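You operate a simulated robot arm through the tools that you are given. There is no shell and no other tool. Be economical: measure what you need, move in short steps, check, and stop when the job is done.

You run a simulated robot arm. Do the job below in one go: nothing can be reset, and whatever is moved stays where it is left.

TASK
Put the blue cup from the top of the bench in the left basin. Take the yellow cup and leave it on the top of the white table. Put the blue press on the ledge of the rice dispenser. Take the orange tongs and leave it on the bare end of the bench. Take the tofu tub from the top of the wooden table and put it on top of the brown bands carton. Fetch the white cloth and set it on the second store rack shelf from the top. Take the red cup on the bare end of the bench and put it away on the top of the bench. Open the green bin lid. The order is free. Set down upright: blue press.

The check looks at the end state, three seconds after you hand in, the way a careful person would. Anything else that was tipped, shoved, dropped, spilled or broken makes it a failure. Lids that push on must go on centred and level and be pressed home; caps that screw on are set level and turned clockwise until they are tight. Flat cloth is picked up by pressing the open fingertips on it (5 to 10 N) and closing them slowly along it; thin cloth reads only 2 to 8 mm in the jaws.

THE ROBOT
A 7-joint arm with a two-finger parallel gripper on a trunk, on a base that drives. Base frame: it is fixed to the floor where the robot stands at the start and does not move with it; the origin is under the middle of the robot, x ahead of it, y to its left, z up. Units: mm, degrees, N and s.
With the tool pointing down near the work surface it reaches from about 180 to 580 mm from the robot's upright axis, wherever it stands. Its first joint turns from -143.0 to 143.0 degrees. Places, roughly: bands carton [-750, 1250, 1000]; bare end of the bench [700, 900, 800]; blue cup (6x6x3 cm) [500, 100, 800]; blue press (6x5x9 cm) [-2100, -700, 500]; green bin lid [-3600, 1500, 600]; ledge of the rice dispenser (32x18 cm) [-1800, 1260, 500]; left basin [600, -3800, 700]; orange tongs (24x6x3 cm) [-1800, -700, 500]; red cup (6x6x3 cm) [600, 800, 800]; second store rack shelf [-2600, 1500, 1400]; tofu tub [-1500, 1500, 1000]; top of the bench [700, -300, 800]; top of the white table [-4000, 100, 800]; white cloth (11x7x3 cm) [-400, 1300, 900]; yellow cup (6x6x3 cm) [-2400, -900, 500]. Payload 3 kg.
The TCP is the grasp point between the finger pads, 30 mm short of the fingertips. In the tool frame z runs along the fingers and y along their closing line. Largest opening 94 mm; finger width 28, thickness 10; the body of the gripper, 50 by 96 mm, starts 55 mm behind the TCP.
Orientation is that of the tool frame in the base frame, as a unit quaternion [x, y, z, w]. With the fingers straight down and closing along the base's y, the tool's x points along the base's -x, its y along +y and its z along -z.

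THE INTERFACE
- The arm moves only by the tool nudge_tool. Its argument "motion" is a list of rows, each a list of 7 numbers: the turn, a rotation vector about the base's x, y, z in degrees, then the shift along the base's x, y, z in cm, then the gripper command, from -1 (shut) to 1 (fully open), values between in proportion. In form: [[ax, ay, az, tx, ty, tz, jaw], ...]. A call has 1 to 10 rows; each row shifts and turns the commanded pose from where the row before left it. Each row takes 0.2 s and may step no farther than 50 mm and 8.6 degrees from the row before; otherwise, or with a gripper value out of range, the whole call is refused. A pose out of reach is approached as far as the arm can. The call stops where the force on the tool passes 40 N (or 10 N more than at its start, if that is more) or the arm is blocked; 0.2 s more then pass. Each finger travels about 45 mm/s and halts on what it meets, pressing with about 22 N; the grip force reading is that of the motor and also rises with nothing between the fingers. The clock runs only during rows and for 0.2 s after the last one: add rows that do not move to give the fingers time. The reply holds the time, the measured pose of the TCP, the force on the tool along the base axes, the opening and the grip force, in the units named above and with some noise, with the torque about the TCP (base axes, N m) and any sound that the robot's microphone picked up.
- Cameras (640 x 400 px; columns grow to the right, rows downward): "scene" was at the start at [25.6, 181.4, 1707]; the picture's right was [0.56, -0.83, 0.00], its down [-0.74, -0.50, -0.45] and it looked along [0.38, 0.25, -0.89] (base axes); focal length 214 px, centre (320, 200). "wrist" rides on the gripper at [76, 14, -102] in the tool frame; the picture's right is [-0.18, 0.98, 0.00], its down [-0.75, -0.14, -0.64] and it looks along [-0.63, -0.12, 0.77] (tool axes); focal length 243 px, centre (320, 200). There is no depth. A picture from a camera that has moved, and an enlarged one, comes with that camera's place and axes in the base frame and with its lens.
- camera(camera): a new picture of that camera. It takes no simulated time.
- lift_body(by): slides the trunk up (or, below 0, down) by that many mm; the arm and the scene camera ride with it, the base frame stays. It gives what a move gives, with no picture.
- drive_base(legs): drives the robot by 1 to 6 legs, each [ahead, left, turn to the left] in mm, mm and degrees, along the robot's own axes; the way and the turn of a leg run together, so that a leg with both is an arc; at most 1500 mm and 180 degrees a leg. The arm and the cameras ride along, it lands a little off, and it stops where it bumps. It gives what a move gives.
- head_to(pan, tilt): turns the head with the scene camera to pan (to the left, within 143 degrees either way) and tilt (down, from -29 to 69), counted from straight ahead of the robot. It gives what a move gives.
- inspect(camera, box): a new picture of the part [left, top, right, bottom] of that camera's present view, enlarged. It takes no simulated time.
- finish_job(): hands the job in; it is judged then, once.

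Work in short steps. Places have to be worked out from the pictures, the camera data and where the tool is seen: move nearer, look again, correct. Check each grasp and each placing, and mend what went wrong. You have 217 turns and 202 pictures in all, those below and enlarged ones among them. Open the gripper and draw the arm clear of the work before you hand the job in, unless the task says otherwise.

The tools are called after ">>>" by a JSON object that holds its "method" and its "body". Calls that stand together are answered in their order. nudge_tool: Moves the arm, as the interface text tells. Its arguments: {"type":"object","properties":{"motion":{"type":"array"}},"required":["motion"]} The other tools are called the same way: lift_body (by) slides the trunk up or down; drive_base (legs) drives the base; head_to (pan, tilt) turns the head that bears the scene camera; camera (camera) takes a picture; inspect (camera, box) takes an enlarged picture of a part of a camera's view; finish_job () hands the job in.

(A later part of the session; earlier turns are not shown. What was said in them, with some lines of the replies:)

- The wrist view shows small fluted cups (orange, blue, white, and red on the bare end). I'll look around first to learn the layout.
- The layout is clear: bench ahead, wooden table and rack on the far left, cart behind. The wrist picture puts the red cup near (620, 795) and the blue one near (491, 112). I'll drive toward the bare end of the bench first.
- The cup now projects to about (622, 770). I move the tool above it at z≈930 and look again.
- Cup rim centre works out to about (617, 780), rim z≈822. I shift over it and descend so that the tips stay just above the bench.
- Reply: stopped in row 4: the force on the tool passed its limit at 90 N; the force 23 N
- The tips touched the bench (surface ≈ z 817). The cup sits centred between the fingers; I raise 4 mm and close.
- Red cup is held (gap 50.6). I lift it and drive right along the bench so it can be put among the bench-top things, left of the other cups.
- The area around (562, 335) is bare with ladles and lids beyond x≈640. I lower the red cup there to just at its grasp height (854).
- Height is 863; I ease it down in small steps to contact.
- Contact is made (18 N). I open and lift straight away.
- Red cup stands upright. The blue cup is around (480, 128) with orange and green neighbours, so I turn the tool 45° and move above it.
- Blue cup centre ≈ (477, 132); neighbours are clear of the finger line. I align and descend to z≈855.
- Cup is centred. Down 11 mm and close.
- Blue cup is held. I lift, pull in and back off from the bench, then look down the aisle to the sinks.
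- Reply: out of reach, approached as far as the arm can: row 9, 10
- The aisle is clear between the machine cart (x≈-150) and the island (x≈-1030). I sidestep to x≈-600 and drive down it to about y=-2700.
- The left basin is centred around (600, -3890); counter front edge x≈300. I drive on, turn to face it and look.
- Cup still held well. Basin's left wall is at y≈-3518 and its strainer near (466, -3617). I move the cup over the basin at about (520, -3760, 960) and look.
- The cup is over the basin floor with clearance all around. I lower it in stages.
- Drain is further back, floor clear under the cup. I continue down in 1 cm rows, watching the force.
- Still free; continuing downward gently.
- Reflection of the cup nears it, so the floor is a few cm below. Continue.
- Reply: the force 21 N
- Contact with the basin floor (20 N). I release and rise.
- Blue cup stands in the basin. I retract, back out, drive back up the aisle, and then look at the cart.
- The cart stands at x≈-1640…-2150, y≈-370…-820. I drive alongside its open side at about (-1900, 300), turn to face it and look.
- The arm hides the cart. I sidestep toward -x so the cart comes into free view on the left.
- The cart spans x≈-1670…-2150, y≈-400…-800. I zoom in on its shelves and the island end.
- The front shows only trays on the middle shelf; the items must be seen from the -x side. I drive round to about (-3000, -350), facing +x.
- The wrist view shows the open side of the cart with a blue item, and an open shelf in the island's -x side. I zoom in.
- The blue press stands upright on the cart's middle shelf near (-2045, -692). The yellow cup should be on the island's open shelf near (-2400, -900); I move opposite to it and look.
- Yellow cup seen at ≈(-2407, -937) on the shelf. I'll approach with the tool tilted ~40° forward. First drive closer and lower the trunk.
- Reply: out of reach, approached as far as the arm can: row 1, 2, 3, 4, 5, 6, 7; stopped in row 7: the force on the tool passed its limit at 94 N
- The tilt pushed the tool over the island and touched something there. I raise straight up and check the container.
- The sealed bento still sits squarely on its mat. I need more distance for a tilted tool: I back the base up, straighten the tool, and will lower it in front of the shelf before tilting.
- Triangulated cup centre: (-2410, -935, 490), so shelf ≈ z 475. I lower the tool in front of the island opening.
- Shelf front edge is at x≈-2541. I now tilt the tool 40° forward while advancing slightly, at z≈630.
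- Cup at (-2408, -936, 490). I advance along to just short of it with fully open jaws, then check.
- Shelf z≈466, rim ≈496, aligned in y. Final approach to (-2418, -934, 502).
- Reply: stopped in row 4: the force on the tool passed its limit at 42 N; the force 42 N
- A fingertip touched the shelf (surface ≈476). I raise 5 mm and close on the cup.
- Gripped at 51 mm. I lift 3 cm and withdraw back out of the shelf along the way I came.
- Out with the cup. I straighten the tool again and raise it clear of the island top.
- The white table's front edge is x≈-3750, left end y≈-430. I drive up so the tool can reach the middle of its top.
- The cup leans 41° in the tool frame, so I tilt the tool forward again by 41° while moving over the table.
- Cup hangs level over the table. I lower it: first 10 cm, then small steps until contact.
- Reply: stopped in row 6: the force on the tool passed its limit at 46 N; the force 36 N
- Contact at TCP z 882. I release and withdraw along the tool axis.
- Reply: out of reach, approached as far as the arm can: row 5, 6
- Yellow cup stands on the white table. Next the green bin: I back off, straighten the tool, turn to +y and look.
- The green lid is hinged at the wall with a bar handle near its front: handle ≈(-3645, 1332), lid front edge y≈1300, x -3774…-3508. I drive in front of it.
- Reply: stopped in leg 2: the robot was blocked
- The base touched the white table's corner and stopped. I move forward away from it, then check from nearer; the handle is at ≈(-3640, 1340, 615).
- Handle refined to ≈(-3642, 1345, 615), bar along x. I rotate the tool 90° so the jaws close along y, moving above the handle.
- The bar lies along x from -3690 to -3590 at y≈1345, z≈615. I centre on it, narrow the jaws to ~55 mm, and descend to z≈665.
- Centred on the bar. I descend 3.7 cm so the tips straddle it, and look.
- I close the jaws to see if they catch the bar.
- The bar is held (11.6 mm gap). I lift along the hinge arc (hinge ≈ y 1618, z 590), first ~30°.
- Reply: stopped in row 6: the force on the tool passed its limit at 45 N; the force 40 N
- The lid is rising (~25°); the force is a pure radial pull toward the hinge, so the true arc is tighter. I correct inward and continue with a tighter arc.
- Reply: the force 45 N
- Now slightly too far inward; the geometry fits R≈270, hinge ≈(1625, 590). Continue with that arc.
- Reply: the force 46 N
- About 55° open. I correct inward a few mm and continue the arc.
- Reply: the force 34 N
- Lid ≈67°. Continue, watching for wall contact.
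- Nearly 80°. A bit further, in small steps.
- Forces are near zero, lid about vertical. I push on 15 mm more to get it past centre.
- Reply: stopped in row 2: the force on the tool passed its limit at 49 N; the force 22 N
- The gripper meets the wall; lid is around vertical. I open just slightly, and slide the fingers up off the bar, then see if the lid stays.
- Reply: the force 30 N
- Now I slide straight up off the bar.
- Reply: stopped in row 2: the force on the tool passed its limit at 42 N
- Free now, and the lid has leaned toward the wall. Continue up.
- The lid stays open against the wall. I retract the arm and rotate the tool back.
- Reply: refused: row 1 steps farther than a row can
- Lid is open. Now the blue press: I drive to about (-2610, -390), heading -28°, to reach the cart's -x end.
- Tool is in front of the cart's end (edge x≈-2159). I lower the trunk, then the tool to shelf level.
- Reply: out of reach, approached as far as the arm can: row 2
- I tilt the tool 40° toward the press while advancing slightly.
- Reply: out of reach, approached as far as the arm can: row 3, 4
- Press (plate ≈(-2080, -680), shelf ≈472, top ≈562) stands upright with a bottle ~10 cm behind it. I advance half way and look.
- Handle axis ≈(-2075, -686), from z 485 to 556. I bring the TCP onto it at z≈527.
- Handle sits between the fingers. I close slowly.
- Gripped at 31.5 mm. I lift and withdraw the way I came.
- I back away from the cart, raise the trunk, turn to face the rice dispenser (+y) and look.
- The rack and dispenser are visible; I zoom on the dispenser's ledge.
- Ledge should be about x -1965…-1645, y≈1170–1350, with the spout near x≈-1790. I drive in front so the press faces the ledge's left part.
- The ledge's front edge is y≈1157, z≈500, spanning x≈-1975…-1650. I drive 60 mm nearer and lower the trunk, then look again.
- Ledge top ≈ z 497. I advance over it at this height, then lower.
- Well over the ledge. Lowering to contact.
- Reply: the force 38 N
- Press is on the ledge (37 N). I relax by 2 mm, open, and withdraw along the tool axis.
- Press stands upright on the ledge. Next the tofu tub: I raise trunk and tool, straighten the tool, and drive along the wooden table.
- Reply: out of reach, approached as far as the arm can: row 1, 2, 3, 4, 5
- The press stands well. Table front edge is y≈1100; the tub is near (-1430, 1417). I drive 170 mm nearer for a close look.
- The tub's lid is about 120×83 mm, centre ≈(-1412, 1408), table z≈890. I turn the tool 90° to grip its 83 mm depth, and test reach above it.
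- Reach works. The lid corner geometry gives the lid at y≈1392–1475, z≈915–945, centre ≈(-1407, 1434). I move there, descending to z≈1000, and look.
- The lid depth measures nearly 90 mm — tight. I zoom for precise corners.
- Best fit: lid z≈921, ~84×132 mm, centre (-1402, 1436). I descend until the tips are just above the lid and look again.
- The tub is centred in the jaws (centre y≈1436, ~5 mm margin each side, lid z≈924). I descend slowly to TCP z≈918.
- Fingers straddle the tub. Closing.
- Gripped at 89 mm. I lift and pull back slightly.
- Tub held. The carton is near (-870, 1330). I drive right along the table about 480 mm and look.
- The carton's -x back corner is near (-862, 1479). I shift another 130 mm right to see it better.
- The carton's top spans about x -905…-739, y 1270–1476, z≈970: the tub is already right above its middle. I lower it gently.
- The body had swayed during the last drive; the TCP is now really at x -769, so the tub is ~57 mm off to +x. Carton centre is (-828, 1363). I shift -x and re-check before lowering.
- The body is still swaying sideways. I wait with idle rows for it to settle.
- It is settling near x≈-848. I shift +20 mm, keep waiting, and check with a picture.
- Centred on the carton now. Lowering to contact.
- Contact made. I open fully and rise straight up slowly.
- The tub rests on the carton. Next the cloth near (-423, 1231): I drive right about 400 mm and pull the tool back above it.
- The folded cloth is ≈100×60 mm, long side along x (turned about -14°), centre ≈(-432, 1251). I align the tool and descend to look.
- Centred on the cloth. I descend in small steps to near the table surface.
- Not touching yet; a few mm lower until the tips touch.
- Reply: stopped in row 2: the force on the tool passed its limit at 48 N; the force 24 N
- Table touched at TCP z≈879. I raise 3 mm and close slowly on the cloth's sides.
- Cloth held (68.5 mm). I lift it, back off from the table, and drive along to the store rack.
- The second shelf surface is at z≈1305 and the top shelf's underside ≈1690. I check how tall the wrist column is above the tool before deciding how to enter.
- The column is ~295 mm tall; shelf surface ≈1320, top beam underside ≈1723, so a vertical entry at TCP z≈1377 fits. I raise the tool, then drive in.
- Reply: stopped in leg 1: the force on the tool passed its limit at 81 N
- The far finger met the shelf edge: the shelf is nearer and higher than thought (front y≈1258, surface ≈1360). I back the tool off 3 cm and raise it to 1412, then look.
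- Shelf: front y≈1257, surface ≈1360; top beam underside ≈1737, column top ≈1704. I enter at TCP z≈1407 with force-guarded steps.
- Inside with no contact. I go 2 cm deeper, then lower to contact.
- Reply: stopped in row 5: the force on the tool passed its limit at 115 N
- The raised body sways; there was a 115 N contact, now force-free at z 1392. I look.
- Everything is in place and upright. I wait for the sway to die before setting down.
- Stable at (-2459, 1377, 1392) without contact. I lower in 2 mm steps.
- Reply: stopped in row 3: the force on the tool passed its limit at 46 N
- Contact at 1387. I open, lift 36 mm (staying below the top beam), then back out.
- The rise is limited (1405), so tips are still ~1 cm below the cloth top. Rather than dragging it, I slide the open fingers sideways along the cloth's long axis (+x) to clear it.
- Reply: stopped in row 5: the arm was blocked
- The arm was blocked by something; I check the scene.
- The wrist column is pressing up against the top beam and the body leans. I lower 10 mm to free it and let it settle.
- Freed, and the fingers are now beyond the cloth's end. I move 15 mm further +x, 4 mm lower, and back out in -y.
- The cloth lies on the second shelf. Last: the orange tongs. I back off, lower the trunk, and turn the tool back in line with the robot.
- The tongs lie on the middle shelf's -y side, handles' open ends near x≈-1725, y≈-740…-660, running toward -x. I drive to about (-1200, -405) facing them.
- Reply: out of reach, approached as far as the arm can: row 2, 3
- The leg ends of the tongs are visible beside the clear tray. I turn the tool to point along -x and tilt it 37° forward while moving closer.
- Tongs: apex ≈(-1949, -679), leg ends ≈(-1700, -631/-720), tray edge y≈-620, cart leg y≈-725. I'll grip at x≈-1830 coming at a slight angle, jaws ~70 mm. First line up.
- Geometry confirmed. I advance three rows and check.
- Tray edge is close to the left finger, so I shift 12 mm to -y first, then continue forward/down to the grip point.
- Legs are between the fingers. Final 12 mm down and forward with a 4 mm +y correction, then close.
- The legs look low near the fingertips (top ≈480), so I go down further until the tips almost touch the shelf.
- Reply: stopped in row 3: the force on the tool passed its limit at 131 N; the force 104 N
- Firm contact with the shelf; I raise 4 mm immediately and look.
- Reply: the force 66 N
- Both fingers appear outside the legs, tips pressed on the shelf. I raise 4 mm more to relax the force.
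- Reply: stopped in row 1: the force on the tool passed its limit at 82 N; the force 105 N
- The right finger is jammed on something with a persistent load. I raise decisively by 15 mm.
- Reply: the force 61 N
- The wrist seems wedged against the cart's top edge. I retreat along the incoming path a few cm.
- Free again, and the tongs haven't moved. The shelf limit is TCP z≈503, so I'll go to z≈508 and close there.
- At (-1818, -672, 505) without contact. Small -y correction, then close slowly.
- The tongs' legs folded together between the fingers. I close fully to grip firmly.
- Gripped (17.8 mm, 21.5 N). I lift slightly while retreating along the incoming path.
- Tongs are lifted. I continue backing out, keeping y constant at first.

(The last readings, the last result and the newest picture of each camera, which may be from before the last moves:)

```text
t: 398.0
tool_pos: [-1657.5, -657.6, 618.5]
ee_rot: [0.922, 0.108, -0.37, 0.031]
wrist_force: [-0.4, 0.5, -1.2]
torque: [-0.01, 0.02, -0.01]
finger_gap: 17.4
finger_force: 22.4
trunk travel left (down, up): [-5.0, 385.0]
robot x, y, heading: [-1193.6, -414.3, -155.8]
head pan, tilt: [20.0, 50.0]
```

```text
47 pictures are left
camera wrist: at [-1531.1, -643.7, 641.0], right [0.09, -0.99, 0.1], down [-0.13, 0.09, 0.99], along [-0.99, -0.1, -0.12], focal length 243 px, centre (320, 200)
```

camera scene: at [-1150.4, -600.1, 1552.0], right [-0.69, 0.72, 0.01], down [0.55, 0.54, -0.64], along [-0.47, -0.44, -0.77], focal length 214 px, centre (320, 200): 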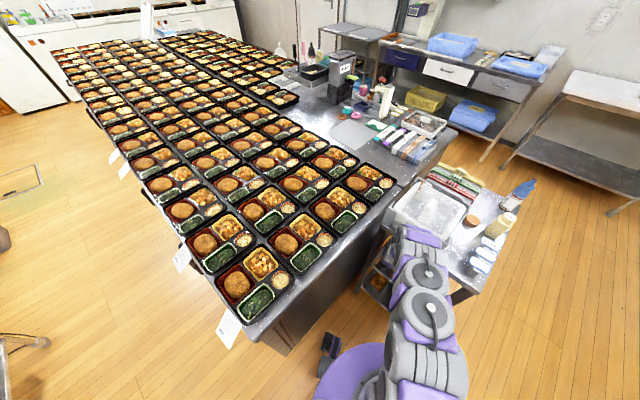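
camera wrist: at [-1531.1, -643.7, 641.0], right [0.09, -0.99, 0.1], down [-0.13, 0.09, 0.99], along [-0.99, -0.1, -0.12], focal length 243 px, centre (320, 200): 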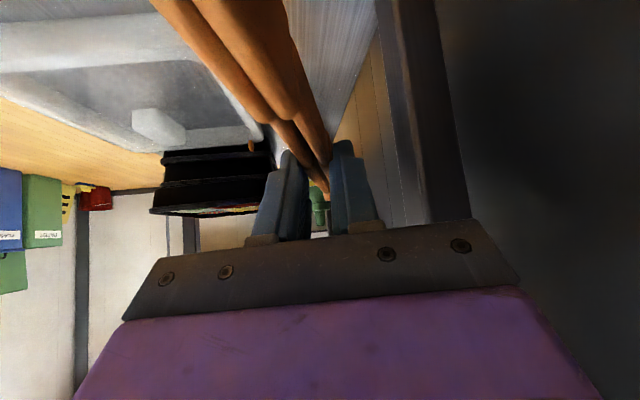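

Clear of the shelf. I back the base away from the cart, then raise the trunk.

>>> {"method": "drive_base", "body": {"legs": [[-350, 0, 0]]}}

>>> {"method": "lift_body", "body": {"by": 170}}

>>> {"method": "nudge_tool", "body": {"motion": [[0, 0, 0, -2, -0.9, 3, -1], [0, 0, 0, -2, -0.9, 3, -1], [0, 0, 0, -2, -0.9, 3, -1], [0, 0, 0, -2, -0.9, 3, -1], [0, 0, 0, -1, -0.4, 3, -1], [0, 0, 0, 0, 0, 3, -1], [0, 0, 0, 0, 0, 0, -1]]}}

>>> {"method": "camera", "body": {"camera": "wrist"}}

```text
t: 400.2
tool_pos: [-1337.9, -516.9, 619.7]
ee_rot: [0.922, 0.108, -0.37, 0.03]
wrist_force: [0.4, -0.2, -0.5]
torque: [-0.02, 0.02, 0.0]
finger_gap: 17.5
finger_force: 21.5
trunk travel left (down, up): [-5.0, 385.0]
robot x, y, heading: [-867.7, -271.2, -155.8]
head pan, tilt: [20.0, 50.0]
```

```text
t: 402.1
tool_pos: [-1336.6, -517.4, 789.5]
ee_rot: [0.922, 0.109, -0.37, 0.031]
wrist_force: [-0.2, 0.1, -0.9]
torque: [-0.02, -0.03, -0.03]
finger_gap: 17.8
finger_force: 22.2
trunk travel left (down, up): [-175.0, 215.0]
robot x, y, heading: [-870.7, -270.7, -155.9]
head pan, tilt: [20.0, 50.0]
```

```text
t: 403.8
tool_pos: [-1425.3, -556.4, 968.3]
ee_rot: [0.922, 0.107, -0.37, 0.03]
wrist_force: [0.6, -1.0, -0.4]
torque: [0.01, -0.03, 0.01]
finger_gap: 17.9
finger_force: 21.7
trunk travel left (down, up): [-175.0, 215.0]
robot x, y, heading: [-870.6, -277.3, -156.1]
head pan, tilt: [20.0, 50.0]
```

```text
46 pictures are left
camera wrist: at [-1300.3, -541.0, 989.6], right [0.09, -0.99, 0.1], down [-0.13, 0.09, 0.99], along [-0.99, -0.1, -0.12], focal length 243 px, centre (320, 200)
```

wrist: 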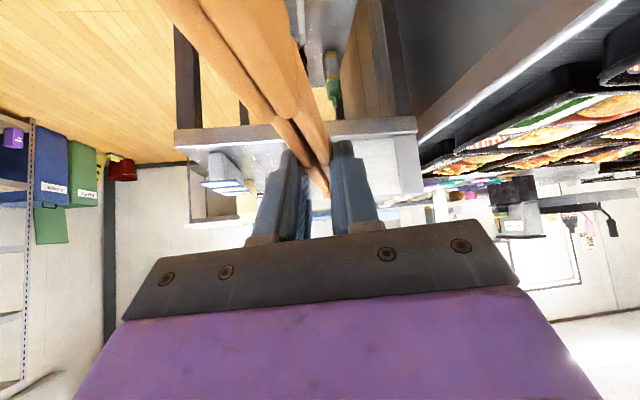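

Tongs are held firmly. I turn right (via free space) to face the bench, then drive toward its bare end.

>>> {"method": "drive_base", "body": {"legs": [[0, 0, -102], [0, 0, -102]]}}

>>> {"method": "drive_base", "body": {"legs": [[0, 777, 0], [860, 0, 0]]}}

>>> {"method": "head_to", "body": {"pan": 20, "tilt": 45}}

>>> {"method": "camera", "body": {"camera": "scene"}}

```text
t: 412.6
tool_pos: [-253.3, -207.6, 967.5]
ee_rot: [0.062, 0.926, -0.038, 0.37]
wrist_force: [0.6, -0.1, 0.0]
torque: [-0.03, 0.0, 0.01]
finger_gap: 17.5
finger_force: 22.2
trunk travel left (down, up): [-175.0, 215.0]
robot x, y, heading: [-871.8, -272.6, 3.2]
head pan, tilt: [20.0, 50.0]
```

```text
t: 421.0
tool_pos: [580.1, 570.9, 968.2]
ee_rot: [0.073, 0.925, -0.043, 0.37]
wrist_force: [0.4, 0.8, -1.9]
torque: [0.02, 0.04, 0.01]
finger_gap: 17.6
finger_force: 21.9
trunk travel left (down, up): [-175.0, 215.0]
robot x, y, heading: [-34.2, 522.8, 1.7]
head pan, tilt: [20.0, 50.0]
```

```text
t: 421.6
tool_pos: [577.8, 571.0, 968.9]
ee_rot: [0.073, 0.925, -0.042, 0.371]
wrist_force: [-0.4, 0.2, -0.9]
torque: [-0.04, 0.03, -0.01]
finger_gap: 17.4
finger_force: 22.9
trunk travel left (down, up): [-175.0, 215.0]
robot x, y, heading: [-39.8, 524.2, 1.5]
head pan, tilt: [20.0, 45.0]
```

```text
45 pictures are left
camera scene: at [8.3, 692.9, 1730.0], right [0.37, -0.93, 0.0], down [-0.66, -0.26, -0.7], along [0.65, 0.26, -0.71], focal length 214 px, centre (320, 200)
```

scene: 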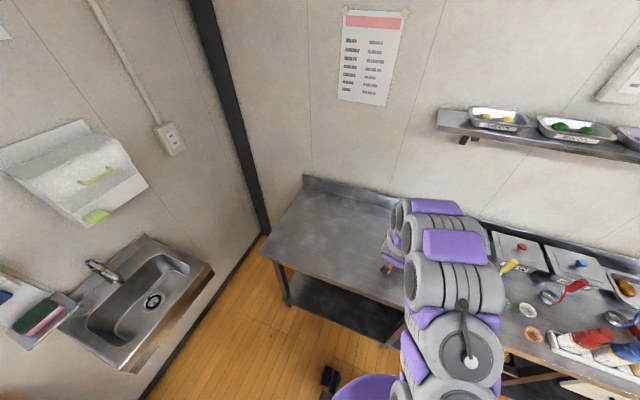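

The bare end is free. I move 330 mm left and 50 ahead so the tongs are over its middle.

>>> {"method": "drive_base", "body": {"legs": [[50, 330, 0]]}}

>>> {"method": "camera", "body": {"camera": "scene"}}

>>> {"method": "camera", "body": {"camera": "wrist"}}

```text
t: 423.8
tool_pos: [620.4, 896.1, 969.4]
ee_rot: [0.076, 0.925, -0.039, 0.37]
wrist_force: [0.3, -0.6, -0.9]
torque: [-0.01, 0.02, 0.03]
finger_gap: 17.7
finger_force: 21.4
trunk travel left (down, up): [-175.0, 215.0]
robot x, y, heading: [2.5, 852.4, 1.6]
head pan, tilt: [20.0, 45.0]
```

```text
44 pictures are left
camera scene: at [49.8, 1008.1, 1731.6], right [0.37, -0.93, -0.01], down [-0.66, -0.26, -0.71], along [0.65, 0.27, -0.71], focal length 214 px, centre (320, 200)
```

scene: 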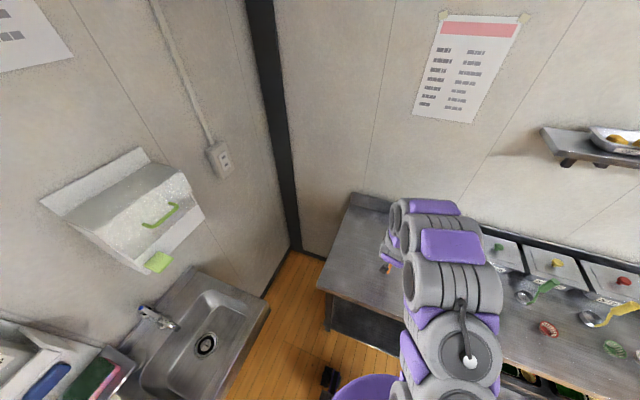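

```text
43 pictures are left
camera wrist: at [497.2, 932.6, 991.6], right [0.3, 0.95, 0.11], down [0.08, -0.14, 0.99], along [0.95, -0.28, -0.12], focal length 243 px, centre (320, 200)
```

wrist: 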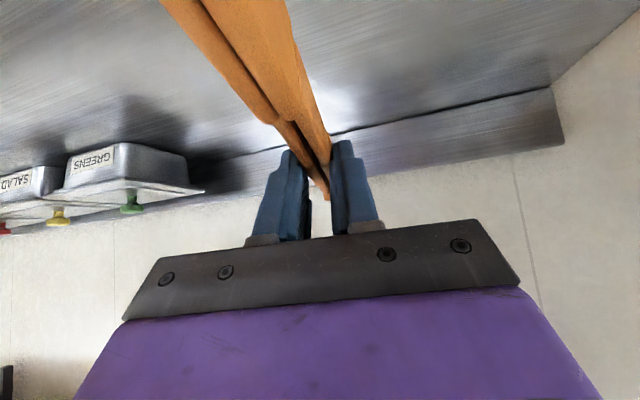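

The tongs hang over bare bench. I lower to near the surface, then in small steps.

>>> {"method": "nudge_tool", "body": {"motion": [[0, 0, 0, 0, 0, -3, -1], [0, 0, 0, 0, 0, -3, -1], [0, 0, 0, 0, 0, -2.5, -1], [0, 0, 0, 0, 0, -1.2, -1], [0, 0, 0, 0, 0, -0.6, -1], [0, 0, 0, 0, 0, -0.4, -1], [0, 0, 0, 0, 0, 0, -1]]}}

>>> {"method": "camera", "body": {"camera": "wrist"}}

```text
t: 425.4
tool_pos: [617.5, 899.2, 863.1]
ee_rot: [0.075, 0.924, -0.041, 0.372]
wrist_force: [0.7, -0.7, -1.0]
torque: [0.05, 0.01, 0.03]
finger_gap: 17.3
finger_force: 21.7
trunk travel left (down, up): [-175.0, 215.0]
robot x, y, heading: [3.6, 852.9, 1.6]
head pan, tilt: [20.0, 45.0]
```

```text
42 pictures are left
camera wrist: at [495.4, 935.4, 884.9], right [0.3, 0.95, 0.11], down [0.08, -0.14, 0.99], along [0.95, -0.29, -0.11], focal length 243 px, centre (320, 200)
```

wrist: 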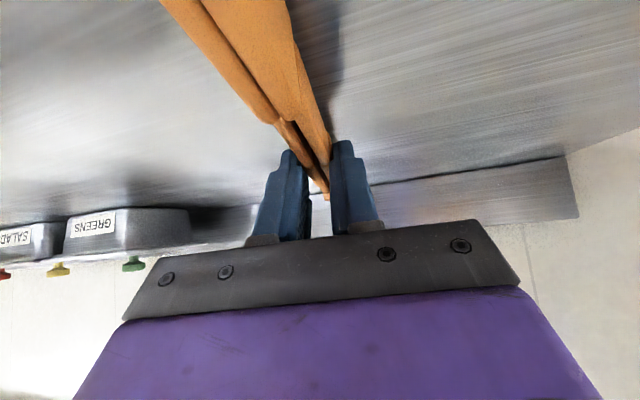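

>>> {"method": "nudge_tool", "body": {"motion": [[0, 0, 0, 0, 0, -0.4, -1], [0, 0, 0, 0, 0, -0.4, -1], [0, 0, 0, 0, 0, -0.3, -1], [0, 0, 0, 0, 0, -0.3, -1], [0, 0, 0, 0, 0, 0, -1]]}}

```text
t: 426.4
tool_pos: [621.9, 904.3, 854.4]
ee_rot: [0.076, 0.921, -0.044, 0.379]
wrist_force: [-3.5, -3.0, 24.5]
torque: [0.05, 0.38, -0.1]
finger_gap: 17.7
finger_force: 22.2
trunk travel left (down, up): [-175.0, 215.0]
robot x, y, heading: [4.0, 854.1, 1.7]
head pan, tilt: [20.0, 45.0]
stopped in row 5: the force on the tool passed its limit at 42 N (the readings are from after the stop); the commanded pose is now the measured one
```

Contact. I open slowly so that the legs spread gently, then withdraw upward along the tool axis.

>>> {"method": "nudge_tool", "body": {"motion": [[0, 0, 0, 0, 0, 0.1, -0.6], [0, 0, 0, 0, 0, 0, -0.2], [0, 0, 0, 0, 0, 0, 0.2], [0, 0, 0, 0, 0, 0, 0.6], [0, 0, 0, 0, 0, 0, 0.8], [0, 0, 0, -0.4, 0, 2, 0.8], [0, 0, 0, -0.8, 0, 3.5, 0.8], [0, 0, 0, -0.8, 0, 3.5, 0.8], [0, 0, 0, -0.8, 0, 3.5, 0.8], [0, 0, 0, 0, 0, 0, 0.8]]}}

>>> {"method": "camera", "body": {"camera": "wrist"}}

```text
t: 428.6
tool_pos: [593.2, 902.3, 978.5]
ee_rot: [0.074, 0.922, -0.043, 0.377]
wrist_force: [0.1, -0.3, -0.4]
torque: [0.0, 0.02, -0.04]
finger_gap: 84.4
finger_force: 0.1
trunk travel left (down, up): [-175.0, 215.0]
robot x, y, heading: [2.0, 850.2, 1.7]
head pan, tilt: [20.0, 45.0]
```

```text
41 pictures are left
camera wrist: at [471.1, 940.2, 999.3], right [0.3, 0.95, 0.11], down [0.07, -0.13, 0.99], along [0.95, -0.29, -0.1], focal length 243 px, centre (320, 200)
```

wrist: 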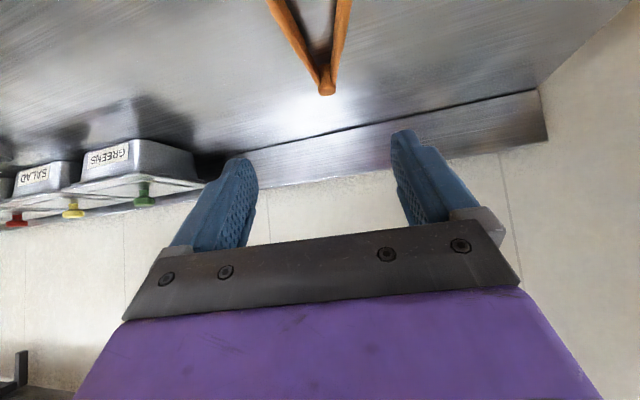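

The tongs lie on the bare end. I raise and straighten the tool, back off, and take verifying pictures.

>>> {"method": "nudge_tool", "body": {"motion": [[0, 8, 0, 0, 0, 3, 0.8], [0, 8, 0, -0.5, 0, 2, 0.8], [0, 8, 0, -0.5, 0, 2, 0.8], [0, 8, 0, -1, 0, 1, 0.8], [0, 8, 0, -1, 0, 1, 0.8], [0, 0, 0, 0, 0, 0, 0.8]]}}

>>> {"method": "drive_base", "body": {"legs": [[-100, -350, 0], [-250, 0, 0]]}}

>>> {"method": "head_to", "body": {"pan": 20, "tilt": 40}}

>>> {"method": "camera", "body": {"camera": "scene"}}

>>> {"method": "head_to", "body": {"pan": 120, "tilt": 30}}

>>> {"method": "camera", "body": {"camera": "scene"}}

```text
t: 430.1
tool_pos: [561.6, 902.4, 1068.2]
ee_rot: [0.056, 0.996, -0.067, 0.036]
wrist_force: [-0.5, 0.0, -0.2]
torque: [0.01, -0.02, -0.01]
finger_gap: 84.5
finger_force: 0.0
trunk travel left (down, up): [-175.0, 215.0]
robot x, y, heading: [2.5, 853.1, 2.0]
head pan, tilt: [20.0, 45.0]
```

```text
t: 433.8
tool_pos: [225.3, 547.9, 1068.2]
ee_rot: [0.059, 0.995, -0.068, 0.038]
wrist_force: [-0.3, -0.3, -0.1]
torque: [-0.01, -0.02, 0.03]
finger_gap: 84.4
finger_force: 0.1
trunk travel left (down, up): [-175.0, 215.0]
robot x, y, heading: [-331.7, 497.8, 1.3]
head pan, tilt: [20.0, 45.0]
```

```text
t: 434.4
tool_pos: [225.1, 544.0, 1070.0]
ee_rot: [0.058, 0.995, -0.066, 0.038]
wrist_force: [0.2, -0.5, 0.5]
torque: [0.04, -0.02, -0.03]
finger_gap: 84.8
finger_force: 0.0
trunk travel left (down, up): [-175.0, 215.0]
robot x, y, heading: [-330.0, 498.4, 1.5]
head pan, tilt: [20.0, 40.0]
```

```text
40 pictures are left
camera scene: at [-282.2, 669.3, 1737.6], right [0.36, -0.93, 0.0], down [-0.6, -0.23, -0.76], along [0.71, 0.28, -0.64], focal length 214 px, centre (320, 200)
```

scene: 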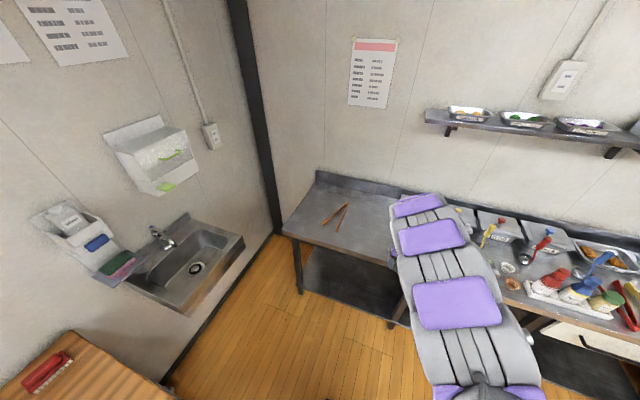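

```text
t: 436.2
tool_pos: [225.2, 546.4, 1068.2]
ee_rot: [0.06, 0.995, -0.067, 0.039]
wrist_force: [0.2, -0.5, 0.3]
torque: [-0.01, 0.0, -0.03]
finger_gap: 84.7
finger_force: 0.2
trunk travel left (down, up): [-175.0, 215.0]
robot x, y, heading: [-332.9, 499.7, 1.5]
head pan, tilt: [120.0, 30.0]
```

```text
39 pictures are left
camera scene: at [-408.5, 718.9, 1752.9], right [0.85, 0.52, 0.0], down [0.26, -0.43, -0.87], along [-0.45, 0.74, -0.5], focal length 214 px, centre (320, 200)
```

scene: 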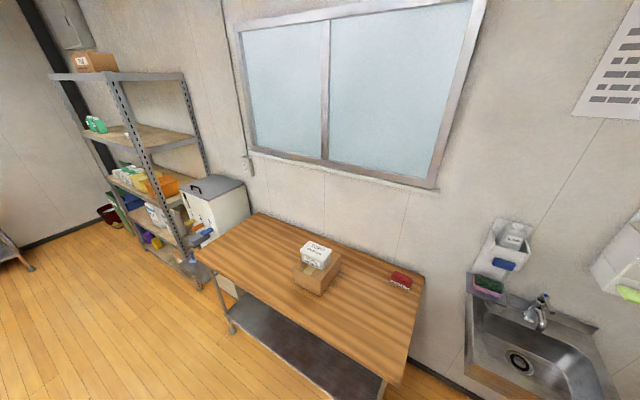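

Tongs are on the bare end, the tub is on the carton, the cloth is on the second shelf, and the other pieces were checked as they were placed. The gripper is open and the arm is clear, so I hand in.

>>> {"method": "finish_job", "body": {}}

```text
The job is handed in.
```

I did all eight parts of the job and handed it in, and each item was in place the last time I could see it. I did not look again at the blue cup, the blue press or the bin lid just before handing in.

There were some contacts along the way. The tool pressed on a sealed bento box on the island, and the base touched the white table's corner. The gripper bumped the rack shelf, and the arm wedged briefly at the rack's top shelf and at the cart. In the pictures I took after these, I saw nothing shifted or tipped.
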